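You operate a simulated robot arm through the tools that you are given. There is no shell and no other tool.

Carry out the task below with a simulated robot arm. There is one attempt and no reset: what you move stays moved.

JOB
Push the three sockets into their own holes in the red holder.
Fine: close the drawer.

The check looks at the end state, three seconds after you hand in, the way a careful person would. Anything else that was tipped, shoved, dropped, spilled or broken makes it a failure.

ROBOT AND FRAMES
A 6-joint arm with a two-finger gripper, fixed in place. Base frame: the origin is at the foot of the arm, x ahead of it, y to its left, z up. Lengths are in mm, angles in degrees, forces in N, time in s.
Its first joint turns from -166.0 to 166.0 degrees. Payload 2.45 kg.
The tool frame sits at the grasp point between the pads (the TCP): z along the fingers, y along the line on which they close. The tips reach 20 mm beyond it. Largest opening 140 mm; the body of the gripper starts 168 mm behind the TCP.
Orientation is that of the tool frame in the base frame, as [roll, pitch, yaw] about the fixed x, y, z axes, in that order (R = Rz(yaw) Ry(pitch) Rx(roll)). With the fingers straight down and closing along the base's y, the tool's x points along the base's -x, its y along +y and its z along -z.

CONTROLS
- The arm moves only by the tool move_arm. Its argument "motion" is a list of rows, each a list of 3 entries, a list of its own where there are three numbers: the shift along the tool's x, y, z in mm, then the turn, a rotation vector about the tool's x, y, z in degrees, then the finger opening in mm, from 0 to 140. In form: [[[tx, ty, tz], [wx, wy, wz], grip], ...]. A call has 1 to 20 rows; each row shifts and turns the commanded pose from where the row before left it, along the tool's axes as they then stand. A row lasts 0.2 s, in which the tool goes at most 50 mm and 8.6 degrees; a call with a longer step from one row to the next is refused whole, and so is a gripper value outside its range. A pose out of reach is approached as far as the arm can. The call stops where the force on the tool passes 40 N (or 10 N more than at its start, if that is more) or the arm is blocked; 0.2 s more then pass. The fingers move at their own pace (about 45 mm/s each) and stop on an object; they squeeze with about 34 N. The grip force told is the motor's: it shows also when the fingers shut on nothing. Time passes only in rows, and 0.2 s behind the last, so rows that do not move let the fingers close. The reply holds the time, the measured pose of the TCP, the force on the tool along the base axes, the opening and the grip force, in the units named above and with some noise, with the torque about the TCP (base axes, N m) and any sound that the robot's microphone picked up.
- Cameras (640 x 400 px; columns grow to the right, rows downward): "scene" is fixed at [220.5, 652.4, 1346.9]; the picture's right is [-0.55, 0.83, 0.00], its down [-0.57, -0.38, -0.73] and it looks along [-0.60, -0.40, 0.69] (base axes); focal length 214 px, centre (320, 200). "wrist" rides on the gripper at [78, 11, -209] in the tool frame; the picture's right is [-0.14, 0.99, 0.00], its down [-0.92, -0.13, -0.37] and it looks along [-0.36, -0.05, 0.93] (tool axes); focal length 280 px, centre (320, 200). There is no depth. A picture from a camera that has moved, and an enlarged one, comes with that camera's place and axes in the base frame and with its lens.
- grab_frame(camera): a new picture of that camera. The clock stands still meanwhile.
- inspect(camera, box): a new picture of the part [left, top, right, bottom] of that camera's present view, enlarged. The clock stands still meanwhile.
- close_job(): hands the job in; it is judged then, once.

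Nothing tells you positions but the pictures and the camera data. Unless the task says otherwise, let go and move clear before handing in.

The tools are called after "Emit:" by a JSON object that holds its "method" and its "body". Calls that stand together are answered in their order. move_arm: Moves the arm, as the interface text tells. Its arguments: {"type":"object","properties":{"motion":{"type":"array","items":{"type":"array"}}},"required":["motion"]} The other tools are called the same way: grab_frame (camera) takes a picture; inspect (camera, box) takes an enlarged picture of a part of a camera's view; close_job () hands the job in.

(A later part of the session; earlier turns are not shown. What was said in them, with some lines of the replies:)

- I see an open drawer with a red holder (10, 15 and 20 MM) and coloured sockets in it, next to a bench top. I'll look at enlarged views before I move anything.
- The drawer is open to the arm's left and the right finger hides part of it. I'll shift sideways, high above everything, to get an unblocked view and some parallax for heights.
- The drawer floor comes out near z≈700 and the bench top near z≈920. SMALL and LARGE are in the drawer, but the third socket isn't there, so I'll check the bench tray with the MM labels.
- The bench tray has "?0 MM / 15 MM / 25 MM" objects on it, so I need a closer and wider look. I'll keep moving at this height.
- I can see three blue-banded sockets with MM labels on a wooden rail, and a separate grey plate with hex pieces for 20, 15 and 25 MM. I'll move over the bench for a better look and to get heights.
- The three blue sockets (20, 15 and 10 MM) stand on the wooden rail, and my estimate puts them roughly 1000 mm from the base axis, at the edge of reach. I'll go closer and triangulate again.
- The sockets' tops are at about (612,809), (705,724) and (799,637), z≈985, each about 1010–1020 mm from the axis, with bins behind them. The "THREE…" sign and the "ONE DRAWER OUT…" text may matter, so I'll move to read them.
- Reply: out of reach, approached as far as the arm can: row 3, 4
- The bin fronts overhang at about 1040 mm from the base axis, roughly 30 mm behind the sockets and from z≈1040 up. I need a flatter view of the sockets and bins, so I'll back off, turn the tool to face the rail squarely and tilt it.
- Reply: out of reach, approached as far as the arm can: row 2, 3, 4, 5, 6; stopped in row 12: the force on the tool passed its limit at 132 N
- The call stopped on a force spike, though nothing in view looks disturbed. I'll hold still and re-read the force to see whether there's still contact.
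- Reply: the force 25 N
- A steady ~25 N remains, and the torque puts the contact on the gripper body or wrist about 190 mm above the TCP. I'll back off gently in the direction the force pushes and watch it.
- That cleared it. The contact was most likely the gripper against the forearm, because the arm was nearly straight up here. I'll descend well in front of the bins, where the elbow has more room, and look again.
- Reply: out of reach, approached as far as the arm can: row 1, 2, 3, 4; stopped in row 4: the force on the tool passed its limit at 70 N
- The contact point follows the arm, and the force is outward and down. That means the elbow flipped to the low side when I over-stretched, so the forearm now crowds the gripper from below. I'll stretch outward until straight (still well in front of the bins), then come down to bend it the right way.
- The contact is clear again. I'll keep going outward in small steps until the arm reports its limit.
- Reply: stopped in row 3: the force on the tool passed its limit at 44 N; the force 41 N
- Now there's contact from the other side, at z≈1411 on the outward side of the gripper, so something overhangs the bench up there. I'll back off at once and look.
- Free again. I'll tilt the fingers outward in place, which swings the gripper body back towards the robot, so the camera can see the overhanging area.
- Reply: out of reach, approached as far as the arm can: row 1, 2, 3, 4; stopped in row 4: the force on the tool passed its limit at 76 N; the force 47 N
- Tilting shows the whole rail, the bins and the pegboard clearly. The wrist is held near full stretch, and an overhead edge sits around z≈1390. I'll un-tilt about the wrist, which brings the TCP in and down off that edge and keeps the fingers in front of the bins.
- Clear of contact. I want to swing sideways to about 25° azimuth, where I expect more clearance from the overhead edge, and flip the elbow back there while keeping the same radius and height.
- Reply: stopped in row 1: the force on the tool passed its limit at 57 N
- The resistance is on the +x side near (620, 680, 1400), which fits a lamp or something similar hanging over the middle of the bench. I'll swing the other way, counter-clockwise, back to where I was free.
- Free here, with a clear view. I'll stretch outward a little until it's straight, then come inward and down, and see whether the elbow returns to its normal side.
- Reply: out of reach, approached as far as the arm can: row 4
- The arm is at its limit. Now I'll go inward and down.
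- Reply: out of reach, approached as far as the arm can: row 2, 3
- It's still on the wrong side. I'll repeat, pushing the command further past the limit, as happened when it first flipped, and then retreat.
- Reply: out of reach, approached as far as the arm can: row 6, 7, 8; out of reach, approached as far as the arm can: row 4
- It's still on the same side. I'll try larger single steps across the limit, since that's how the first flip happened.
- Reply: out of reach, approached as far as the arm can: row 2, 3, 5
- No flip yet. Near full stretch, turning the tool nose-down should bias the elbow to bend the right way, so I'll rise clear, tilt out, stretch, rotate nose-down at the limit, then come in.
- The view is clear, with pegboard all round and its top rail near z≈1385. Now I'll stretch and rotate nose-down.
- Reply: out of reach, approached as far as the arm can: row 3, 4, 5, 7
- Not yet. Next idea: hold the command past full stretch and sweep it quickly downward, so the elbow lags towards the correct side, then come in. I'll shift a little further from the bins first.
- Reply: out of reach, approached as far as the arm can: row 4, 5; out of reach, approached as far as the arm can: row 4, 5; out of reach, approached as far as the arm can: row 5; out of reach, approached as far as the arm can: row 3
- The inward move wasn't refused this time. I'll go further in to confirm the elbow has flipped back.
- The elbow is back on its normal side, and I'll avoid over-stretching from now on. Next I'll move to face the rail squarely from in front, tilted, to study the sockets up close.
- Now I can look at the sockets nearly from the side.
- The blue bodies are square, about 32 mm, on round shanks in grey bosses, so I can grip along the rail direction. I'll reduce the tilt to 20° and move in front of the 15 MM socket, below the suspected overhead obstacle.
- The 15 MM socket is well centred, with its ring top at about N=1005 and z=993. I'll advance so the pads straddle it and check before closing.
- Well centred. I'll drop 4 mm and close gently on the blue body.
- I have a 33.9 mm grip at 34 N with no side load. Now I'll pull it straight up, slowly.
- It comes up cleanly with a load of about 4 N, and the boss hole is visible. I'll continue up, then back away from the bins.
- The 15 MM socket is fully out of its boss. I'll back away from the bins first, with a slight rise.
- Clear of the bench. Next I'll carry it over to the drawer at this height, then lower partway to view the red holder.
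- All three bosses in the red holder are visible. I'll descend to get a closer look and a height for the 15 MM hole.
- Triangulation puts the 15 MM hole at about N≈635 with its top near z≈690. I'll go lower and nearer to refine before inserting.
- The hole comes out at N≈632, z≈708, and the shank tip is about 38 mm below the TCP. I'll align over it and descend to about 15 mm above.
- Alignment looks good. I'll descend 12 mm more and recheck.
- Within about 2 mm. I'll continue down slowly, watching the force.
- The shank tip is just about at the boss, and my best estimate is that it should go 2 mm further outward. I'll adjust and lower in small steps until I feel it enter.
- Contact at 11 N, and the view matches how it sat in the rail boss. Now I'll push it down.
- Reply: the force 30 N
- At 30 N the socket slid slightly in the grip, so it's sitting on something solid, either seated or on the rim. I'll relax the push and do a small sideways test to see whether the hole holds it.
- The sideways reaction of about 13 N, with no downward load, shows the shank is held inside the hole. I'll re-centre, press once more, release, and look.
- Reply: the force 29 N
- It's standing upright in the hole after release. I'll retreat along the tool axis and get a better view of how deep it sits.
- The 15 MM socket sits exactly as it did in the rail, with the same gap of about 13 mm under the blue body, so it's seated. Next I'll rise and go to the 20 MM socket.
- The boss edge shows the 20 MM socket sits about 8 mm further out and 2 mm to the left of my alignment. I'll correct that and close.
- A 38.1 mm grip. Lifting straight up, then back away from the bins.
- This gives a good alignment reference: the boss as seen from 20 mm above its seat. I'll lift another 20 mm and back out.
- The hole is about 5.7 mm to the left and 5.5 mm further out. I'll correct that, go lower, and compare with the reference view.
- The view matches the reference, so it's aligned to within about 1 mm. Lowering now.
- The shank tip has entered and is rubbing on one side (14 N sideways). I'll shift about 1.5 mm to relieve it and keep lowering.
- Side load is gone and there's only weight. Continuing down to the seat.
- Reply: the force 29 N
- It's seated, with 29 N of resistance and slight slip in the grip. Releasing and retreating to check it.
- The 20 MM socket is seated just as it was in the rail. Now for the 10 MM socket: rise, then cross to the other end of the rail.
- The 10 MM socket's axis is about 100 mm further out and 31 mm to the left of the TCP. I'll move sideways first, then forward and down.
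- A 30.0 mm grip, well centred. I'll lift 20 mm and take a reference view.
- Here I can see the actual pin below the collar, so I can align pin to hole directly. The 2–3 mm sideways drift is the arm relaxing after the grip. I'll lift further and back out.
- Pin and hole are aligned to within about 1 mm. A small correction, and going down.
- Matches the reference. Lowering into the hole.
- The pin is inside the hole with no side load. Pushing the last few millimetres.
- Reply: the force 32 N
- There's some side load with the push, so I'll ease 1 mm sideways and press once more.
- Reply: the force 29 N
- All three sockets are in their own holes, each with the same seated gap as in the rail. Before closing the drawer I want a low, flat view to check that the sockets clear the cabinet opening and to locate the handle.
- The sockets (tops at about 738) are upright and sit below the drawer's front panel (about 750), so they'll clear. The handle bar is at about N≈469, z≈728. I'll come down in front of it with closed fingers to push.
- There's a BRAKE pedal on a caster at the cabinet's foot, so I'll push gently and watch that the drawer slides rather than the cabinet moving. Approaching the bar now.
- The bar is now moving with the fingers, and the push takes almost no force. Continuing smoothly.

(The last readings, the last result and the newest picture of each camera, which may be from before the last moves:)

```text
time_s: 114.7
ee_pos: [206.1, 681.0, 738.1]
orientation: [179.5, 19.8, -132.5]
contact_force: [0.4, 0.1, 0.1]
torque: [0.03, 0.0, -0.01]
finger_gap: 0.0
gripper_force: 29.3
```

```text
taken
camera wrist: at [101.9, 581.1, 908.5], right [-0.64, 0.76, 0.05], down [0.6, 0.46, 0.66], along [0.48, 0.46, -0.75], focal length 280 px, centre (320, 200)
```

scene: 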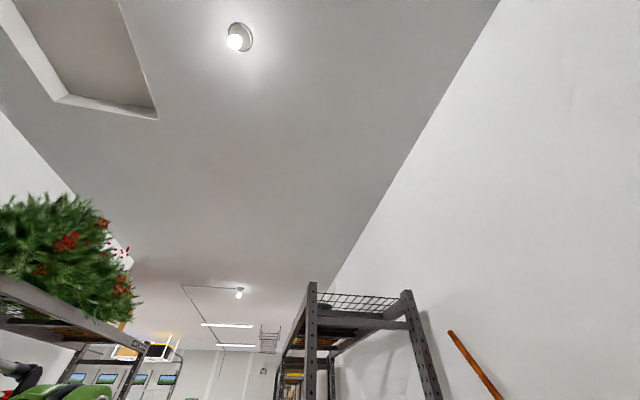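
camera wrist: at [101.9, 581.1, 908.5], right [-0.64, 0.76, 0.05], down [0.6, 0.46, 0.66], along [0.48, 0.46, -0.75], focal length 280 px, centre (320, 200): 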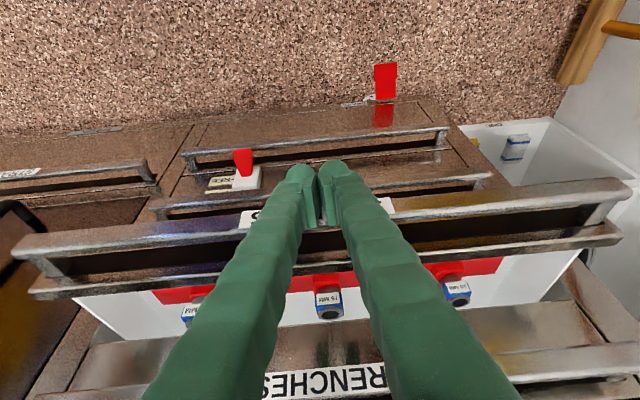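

Emit:
{"method": "inspect", "body": {"camera": "wrist", "box": [170, 120, 330, 230]}}

Emit:
{"method": "inspect", "body": {"camera": "wrist", "box": [60, 260, 380, 400]}}

Emit:
{"method": "inspect", "body": {"camera": "wrist", "box": [380, 160, 640, 330]}}

```text
3.64 times, centred on (250, 175) of wrist
camera zoom: at [101.9, 581.1, 908.5], right [-0.64, 0.76, 0.05], down [0.6, 0.46, 0.66], along [0.48, 0.46, -0.75], focal length 1020 px, centre (574, 291)
```

zoom: 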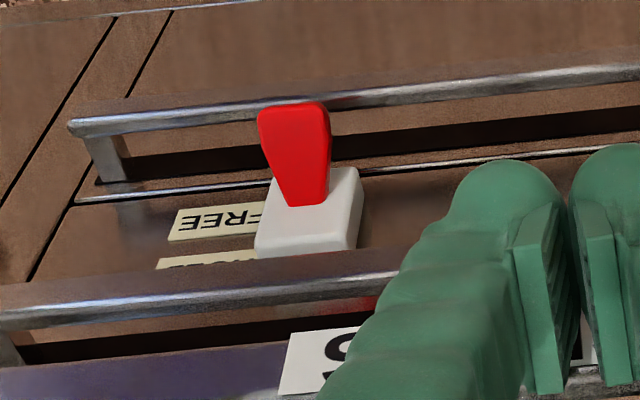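

```text
2.00 times, centred on (220, 330) of wrist
camera zoom: at [101.9, 581.1, 908.5], right [-0.64, 0.76, 0.05], down [0.6, 0.46, 0.66], along [0.48, 0.46, -0.75], focal length 561 px, centre (520, -60)
```

zoom: 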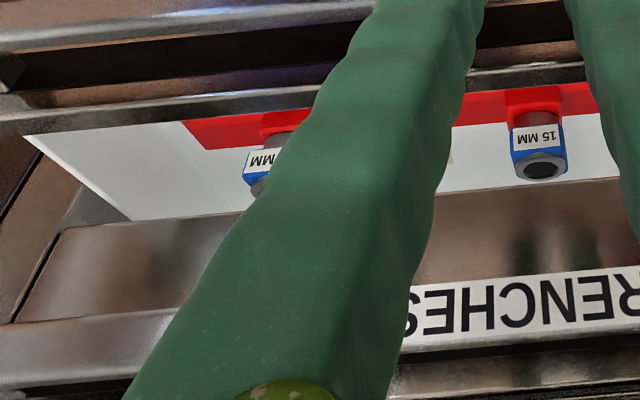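

```text
2.35 times, centred on (510, 245) of wrist
camera zoom: at [101.9, 581.1, 908.5], right [-0.64, 0.76, 0.05], down [0.6, 0.46, 0.66], along [0.48, 0.46, -0.75], focal length 660 px, centre (-127, 94)
```

zoom: 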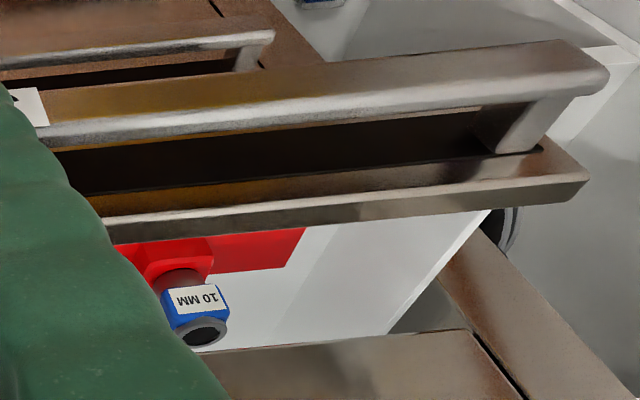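

There's a small lever below with "FREE" and another mark, probably a catch. I'll keep pushing gently and watch the force.

Emit:
{"method": "move_arm", "body": {"motion": [[[-9.4, 0, 3.3], [0, 0, 0], 0], [[-9.4, 0, 3.3], [0, 0, 0], 0], [[-9.4, 0, 3.3], [0, 0, 0], 0], [[-9.4, 0, 3.3], [0, 0, 0], 0], [[-9.4, 0, 3.3], [0, 0, 0], 0], [[0, 0, 0], [0, 0, 0], 0]]}}

Emit:
{"method": "grab_frame", "body": {"camera": "wrist"}}

Emit:
{"method": "inspect", "body": {"camera": "wrist", "box": [120, 100, 340, 220]}}

```text
time_s: 116.1
ee_pos: [240.7, 716.1, 739.2]
orientation: [179.5, 19.8, -132.6]
contact_force: [0.6, -0.3, 0.5]
torque: [0.01, 0.01, 0.0]
finger_gap: 0.1
gripper_force: 29.8
```

```text
taken
camera wrist: at [135.7, 616.1, 909.0], right [-0.64, 0.76, 0.05], down [0.6, 0.46, 0.66], along [0.48, 0.46, -0.75], focal length 280 px, centre (320, 200)
```

wrist: 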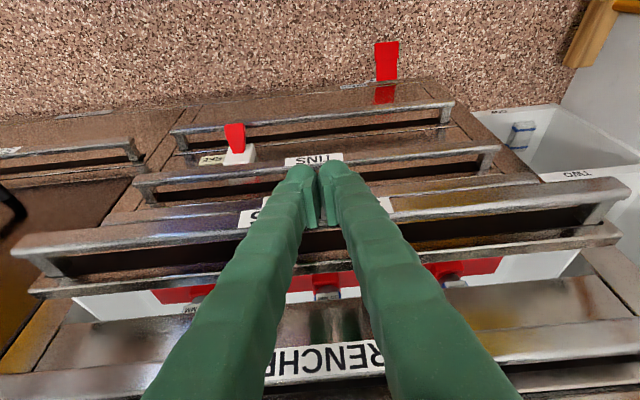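

```text
2.91 times, centred on (230, 160) of wrist
camera zoom: at [135.7, 616.1, 909.0], right [-0.64, 0.76, 0.05], down [0.6, 0.46, 0.66], along [0.48, 0.46, -0.75], focal length 816 px, centre (582, 316)
```

zoom: 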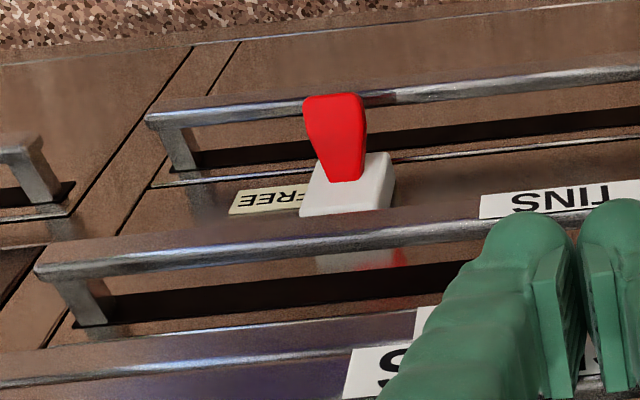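

Emit:
{"method": "move_arm", "body": {"motion": [[[-7.5, 0, 2.7], [0, 0, 0], 0], [[-7.5, 0, 2.7], [0, 0, 0], 0], [[-7.5, 0, 2.7], [0, 0, 0], 0], [[-7.5, 0, 2.7], [0, 0, 0], 0], [[-7.5, 0, 2.7], [0, 0, 0], 0], [[0, 0, 0], [0, 0, 0], 0]]}}

Emit:
{"method": "grab_frame", "body": {"camera": "wrist"}}

```text
time_s: 117.5
ee_pos: [268.9, 747.0, 738.4]
orientation: [179.6, 19.8, -132.5]
contact_force: [0.1, 0.1, -0.8]
torque: [-0.01, -0.04, -0.01]
finger_gap: 0.0
gripper_force: 29.4
```

```text
taken
camera wrist: at [164.2, 646.8, 909.1], right [-0.64, 0.76, 0.05], down [0.6, 0.46, 0.66], along [0.48, 0.46, -0.75], focal length 280 px, centre (320, 200)
```

wrist: 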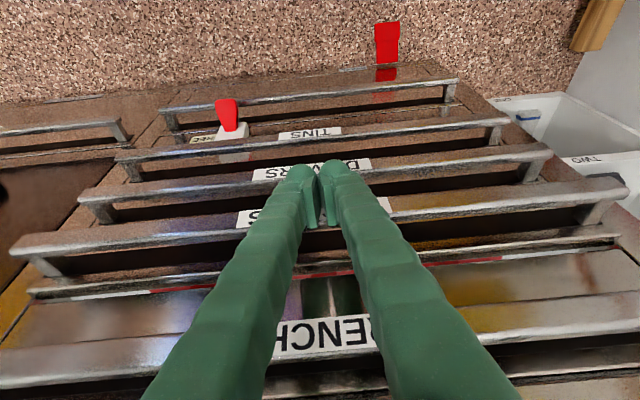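

Emit:
{"method": "move_arm", "body": {"motion": [[[-5.6, 0, 2], [0, 0, 0], 0], [[-5.6, 0, 2], [0, 0, 0], 0], [[-5.6, 0, 2], [0, 0, 0], 0], [[0, 0, 0], [0, 0, 0], 0]]}}

Emit:
{"method": "grab_frame", "body": {"camera": "wrist"}}

Emit:
{"method": "inspect", "body": {"camera": "wrist", "box": [400, 200, 640, 350]}}

```text
time_s: 118.6
ee_pos: [279.8, 756.3, 737.4]
orientation: [179.6, 19.6, -132.7]
contact_force: [-11.7, -13.1, 3.8]
torque: [-0.02, -0.01, -0.19]
finger_gap: 0.0
gripper_force: 29.7
stopped in row 4: the force on the tool passed its limit at 44 N (the readings are from after the stop); the commanded pose is now the measured one
```

```text
taken
camera wrist: at [174.3, 657.9, 909.2], right [-0.64, 0.76, 0.05], down [0.6, 0.46, 0.65], along [0.48, 0.45, -0.75], focal length 280 px, centre (320, 200)
```

wrist: 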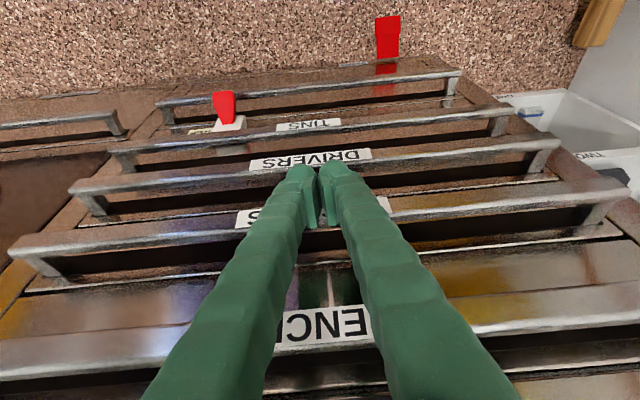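

```text
2.67 times, centred on (520, 275) of wrist
camera zoom: at [174.3, 657.9, 909.2], right [-0.64, 0.76, 0.05], down [0.6, 0.46, 0.65], along [0.48, 0.45, -0.75], focal length 748 px, centre (-213, 0)
```

zoom: 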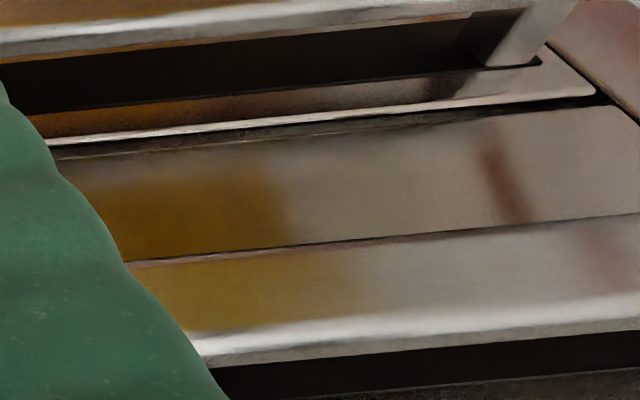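

The push met a firm stop at 44 N and the panel looks flush. I'll back off and check from further away.

Emit:
{"method": "move_arm", "body": {"motion": [[[9.4, 0, -3.4], [0, 0, 0], 0], [[28, 0, -10], [0, 0, 0], 0], [[37, 0, -14], [0, 0, 0], 0], [[42, 0, -15], [0, 0, 0], 0], [[42, 0, -15], [0, 0, 0], 0], [[0, 0, 0], [0, -8, 0], 0], [[0, 0, 0], [0, -8, 0], 0], [[0, 0, 0], [0, -8, 0], 0], [[0, 0, 0], [0, 0, 0], 0]]}}

Emit:
{"method": "grab_frame", "body": {"camera": "wrist"}}

Emit:
{"method": "inspect", "body": {"camera": "wrist", "box": [100, 60, 400, 260]}}

Emit:
{"method": "inspect", "body": {"camera": "wrist", "box": [340, 60, 640, 260]}}

```text
time_s: 120.6
ee_pos: [163.8, 632.9, 740.4]
orientation: [179.4, 43.6, -132.8]
contact_force: [0.1, 0.8, -0.8]
torque: [0.03, -0.01, -0.02]
finger_gap: 0.2
gripper_force: 29.4
```

```text
taken
camera wrist: at [21.8, 492.5, 837.1], right [-0.66, 0.74, 0.1], down [0.38, 0.21, 0.9], along [0.65, 0.64, -0.42], focal length 280 px, centre (320, 200)
```

wrist: 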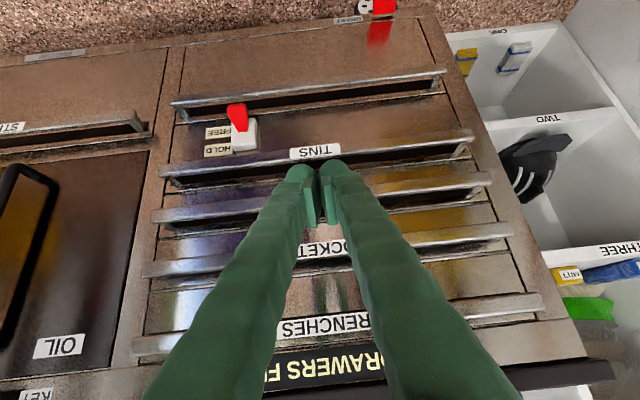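

```text
2.00 times, centred on (250, 160) of wrist
camera zoom: at [21.8, 492.5, 837.1], right [-0.66, 0.74, 0.1], down [0.38, 0.21, 0.9], along [0.65, 0.64, -0.42], focal length 561 px, centre (460, 280)
```

zoom: 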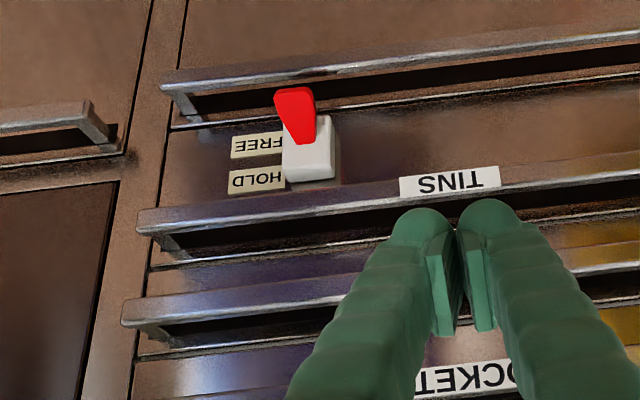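

```text
2.00 times, centred on (490, 160) of wrist
camera zoom: at [21.8, 492.5, 837.1], right [-0.66, 0.74, 0.1], down [0.38, 0.21, 0.9], along [0.65, 0.64, -0.42], focal length 561 px, centre (-20, 280)
```

zoom: 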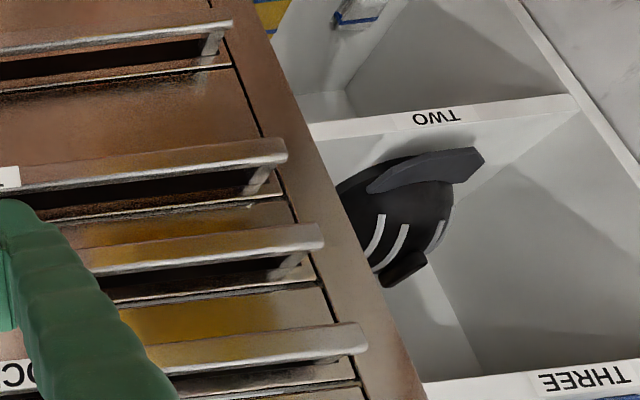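

The drawer looks shut, in line with the other handles. There's a sign on the bench edge ("…DRAWERS F… / ONE DRAWER OUT") and a HOLD/FREE lever, so I'll read the sign and confirm the drawer doesn't roll back out.

Emit:
{"method": "move_arm", "body": {"motion": [[[20, 40, -20], [0, 0, 0], 0], [[20, 40, -20], [0, 0, 0], 0], [[20, 40, -20], [0, 0, 0], 0], [[0, 0, 0], [0, 0, 0], 0]]}}

Emit:
{"method": "grab_frame", "body": {"camera": "wrist"}}

Emit:
{"method": "inspect", "body": {"camera": "wrist", "box": [60, 200, 320, 360]}}

Emit:
{"method": "inspect", "body": {"camera": "wrist", "box": [60, 80, 320, 240]}}

```text
time_s: 121.6
ee_pos: [22.1, 653.4, 741.8]
orientation: [179.5, 43.6, -133.0]
contact_force: [-1.2, 0.0, 0.7]
torque: [0.01, -0.01, 0.01]
finger_gap: 0.0
gripper_force: 29.5
```

```text
taken
camera wrist: at [-121.6, 512.5, 840.0], right [-0.66, 0.74, 0.1], down [0.38, 0.21, 0.9], along [0.65, 0.63, -0.42], focal length 280 px, centre (320, 200)
```

wrist: 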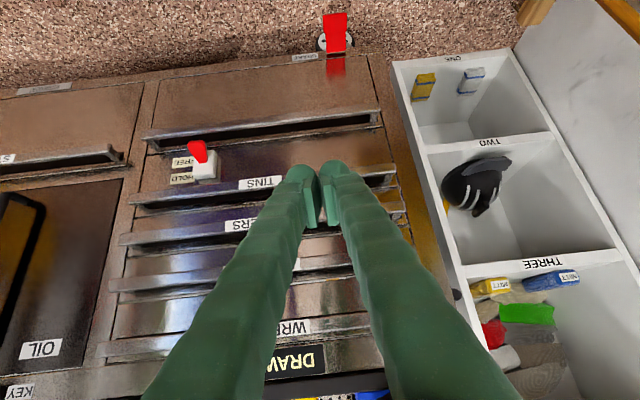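

```text
2.46 times, centred on (190, 280) of wrist
camera zoom: at [-121.6, 512.5, 840.0], right [-0.66, 0.74, 0.1], down [0.38, 0.21, 0.9], along [0.65, 0.63, -0.42], focal length 690 px, centre (640, 3)
```

zoom: 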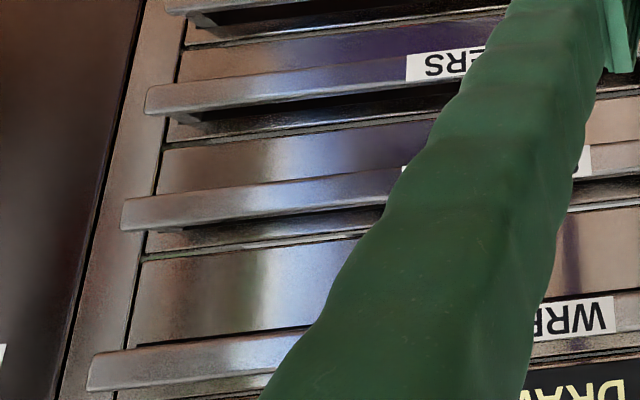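

```text
2.46 times, centred on (190, 160) of wrist
camera zoom: at [-121.6, 512.5, 840.0], right [-0.66, 0.74, 0.1], down [0.38, 0.21, 0.9], along [0.65, 0.63, -0.42], focal length 690 px, centre (640, 298)
```

zoom: 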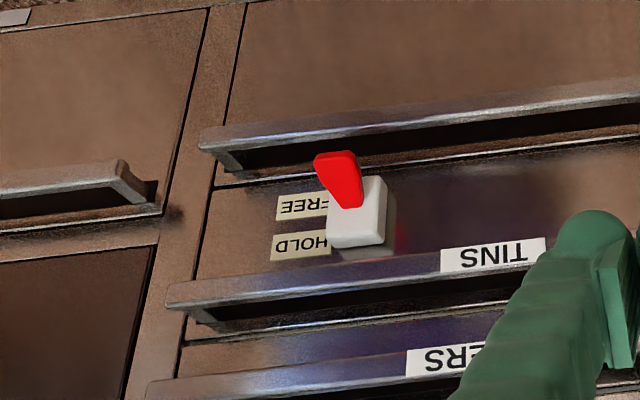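

The drawer front sits flush with its neighbours. I'll rise and read the whole sign on the bench edge.

Emit:
{"method": "move_arm", "body": {"motion": [[[-31, 0, -32.6], [0, 0, 0], 0], [[-31, 0, -32.6], [0, 0, 0], 0], [[-31, 0, -32.6], [0, 0, 0], 0], [[-31, 0, -32.6], [0, 0, 0], 0], [[-31, 0, -32.6], [0, 0, 0], 0], [[-31, 0, -32.6], [0, 0, 0], 0], [[-31, 0, -32.6], [0, 0, 0], 0], [[0, 0, 0], [0, 7.9, 0], 0], [[0, 0, 0], [0, 7.9, 0], 0], [[0, 0, 0], [0, 7.9, 0], 0], [[-37.6, -24, 13.6], [0, 0, 0], 0], [[-37.6, -24, 13.6], [0, 0, 0], 0], [[-37.6, -24, 13.6], [0, 0, 0], 0], [[-37.6, -24, 13.6], [0, 0, 0], 0], [[-37.6, -24, 13.6], [0, 0, 0], 0], [[0, 0, 0], [0, 0, 0], 0]]}}

Emit:
{"method": "grab_frame", "body": {"camera": "wrist"}}

Emit:
{"method": "inspect", "body": {"camera": "wrist", "box": [160, 60, 480, 200]}}

```text
time_s: 125.0
ee_pos: [244.2, 716.5, 1054.3]
orientation: [179.5, 19.9, -132.7]
contact_force: [-0.3, -0.6, 0.5]
torque: [-0.02, -0.03, -0.01]
finger_gap: 0.2
gripper_force: 29.1
```

```text
taken
camera wrist: at [140.8, 616.4, 1225.5], right [-0.64, 0.76, 0.05], down [0.6, 0.46, 0.66], along [0.48, 0.46, -0.75], focal length 280 px, centre (320, 200)
```

wrist: 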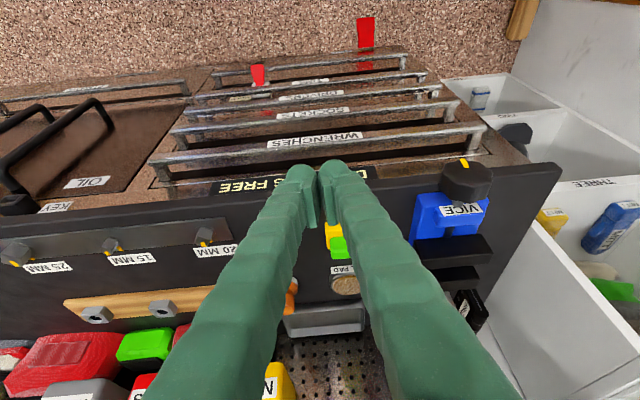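

```text
2.00 times, centred on (320, 130) of wrist
camera zoom: at [140.8, 616.4, 1225.5], right [-0.64, 0.76, 0.05], down [0.6, 0.46, 0.66], along [0.48, 0.46, -0.75], focal length 561 px, centre (320, 340)
```

zoom: 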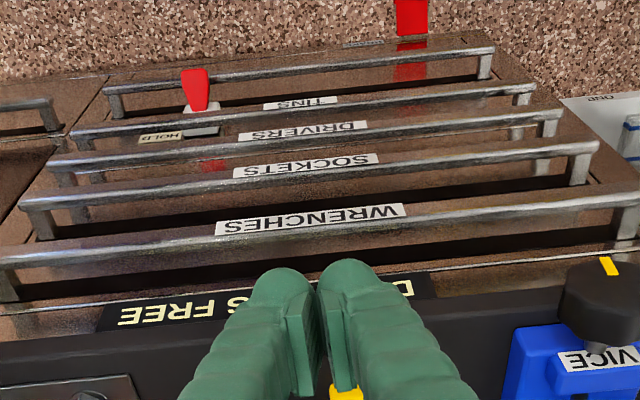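

The status strip on the bench edge has changed from "ONE DRAWER OUT" to "DRAWERS FREE", so the drawer is fully closed. I'll wait a few seconds and make one last check that nothing moves.

Emit:
{"method": "move_arm", "body": {"motion": [[[10, 0, -5], [0, 0, 0], 20], [[10, 0, -5], [0, 0, 0], 40], [[0, 0, 0], [0, 0, 0], 60], [[0, 0, 0], [0, 0, 0], 60], [[0, 0, 0], [0, 0, 0], 60], [[0, 0, 0], [0, 0, 0], 60], [[0, 0, 0], [0, 0, 0], 60], [[0, 0, 0], [0, 0, 0], 60], [[0, 0, 0], [0, 0, 0], 60], [[0, 0, 0], [0, 0, 0], 60], [[0, 0, 0], [0, 0, 0], 60], [[0, 0, 0], [0, 0, 0], 60], [[0, 0, 0], [0, 0, 0], 60], [[0, 0, 0], [0, 0, 0], 60]]}}

Emit:
{"method": "grab_frame", "body": {"camera": "wrist"}}

```text
time_s: 128.0
ee_pos: [229.7, 699.6, 1059.3]
orientation: [179.5, 19.9, -132.7]
contact_force: [-0.2, -1.1, -1.1]
torque: [0.02, 0.03, 0.01]
finger_gap: 59.9
gripper_force: 0.1
```

```text
taken
camera wrist: at [126.0, 599.5, 1229.0], right [-0.64, 0.76, 0.05], down [0.6, 0.46, 0.66], along [0.48, 0.46, -0.75], focal length 280 px, centre (320, 200)
```

wrist: 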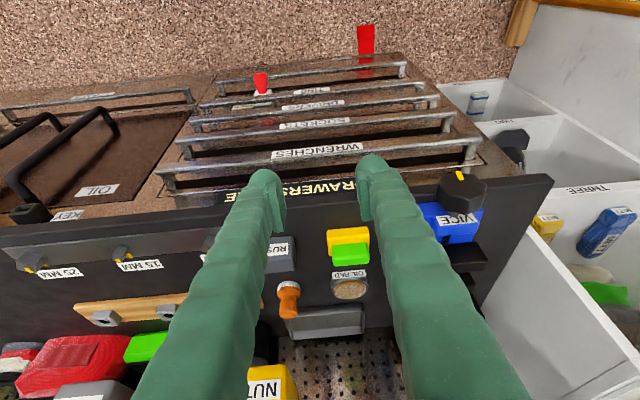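

The drawer has stayed shut with the strip reading "DRAWERS FREE". The three sockets are in their holes inside, and the bench items in view are where they were. The arm is clear, so I'm handing in.

Emit:
{"method": "close_job", "body": {}}

```text
The job is handed in.
```

The 10, 15 and 20 MM sockets are in their matching holes in the red holder, and the drawer is closed. I handed the job in; no verdict came back.

- **Sockets:** I pressed each one down with about 30 N until it stopped. Each sits as deep as it did in the wooden rail.
- **Drawer:** it slid shut with almost no force and met a firm stop at 44 N. The strip on the bench edge then changed from "ONE DRAWER OUT" to "DRAWERS FREE", and the drawer was still shut about three seconds later.
- **Not fully checked:** early on, the arm stretched too far and its elbow bent the wrong way. While I was getting it back, the gripper bumped something above the bench near z≈1400, with readings of up to 76 N. I never saw what it was, so I can't rule out that it was moved. Everything I could see on the bench looked undisturbed.
- **HOLD/FREE lever:** I left the lever on the cabinet front as it was, pointing at FREE.
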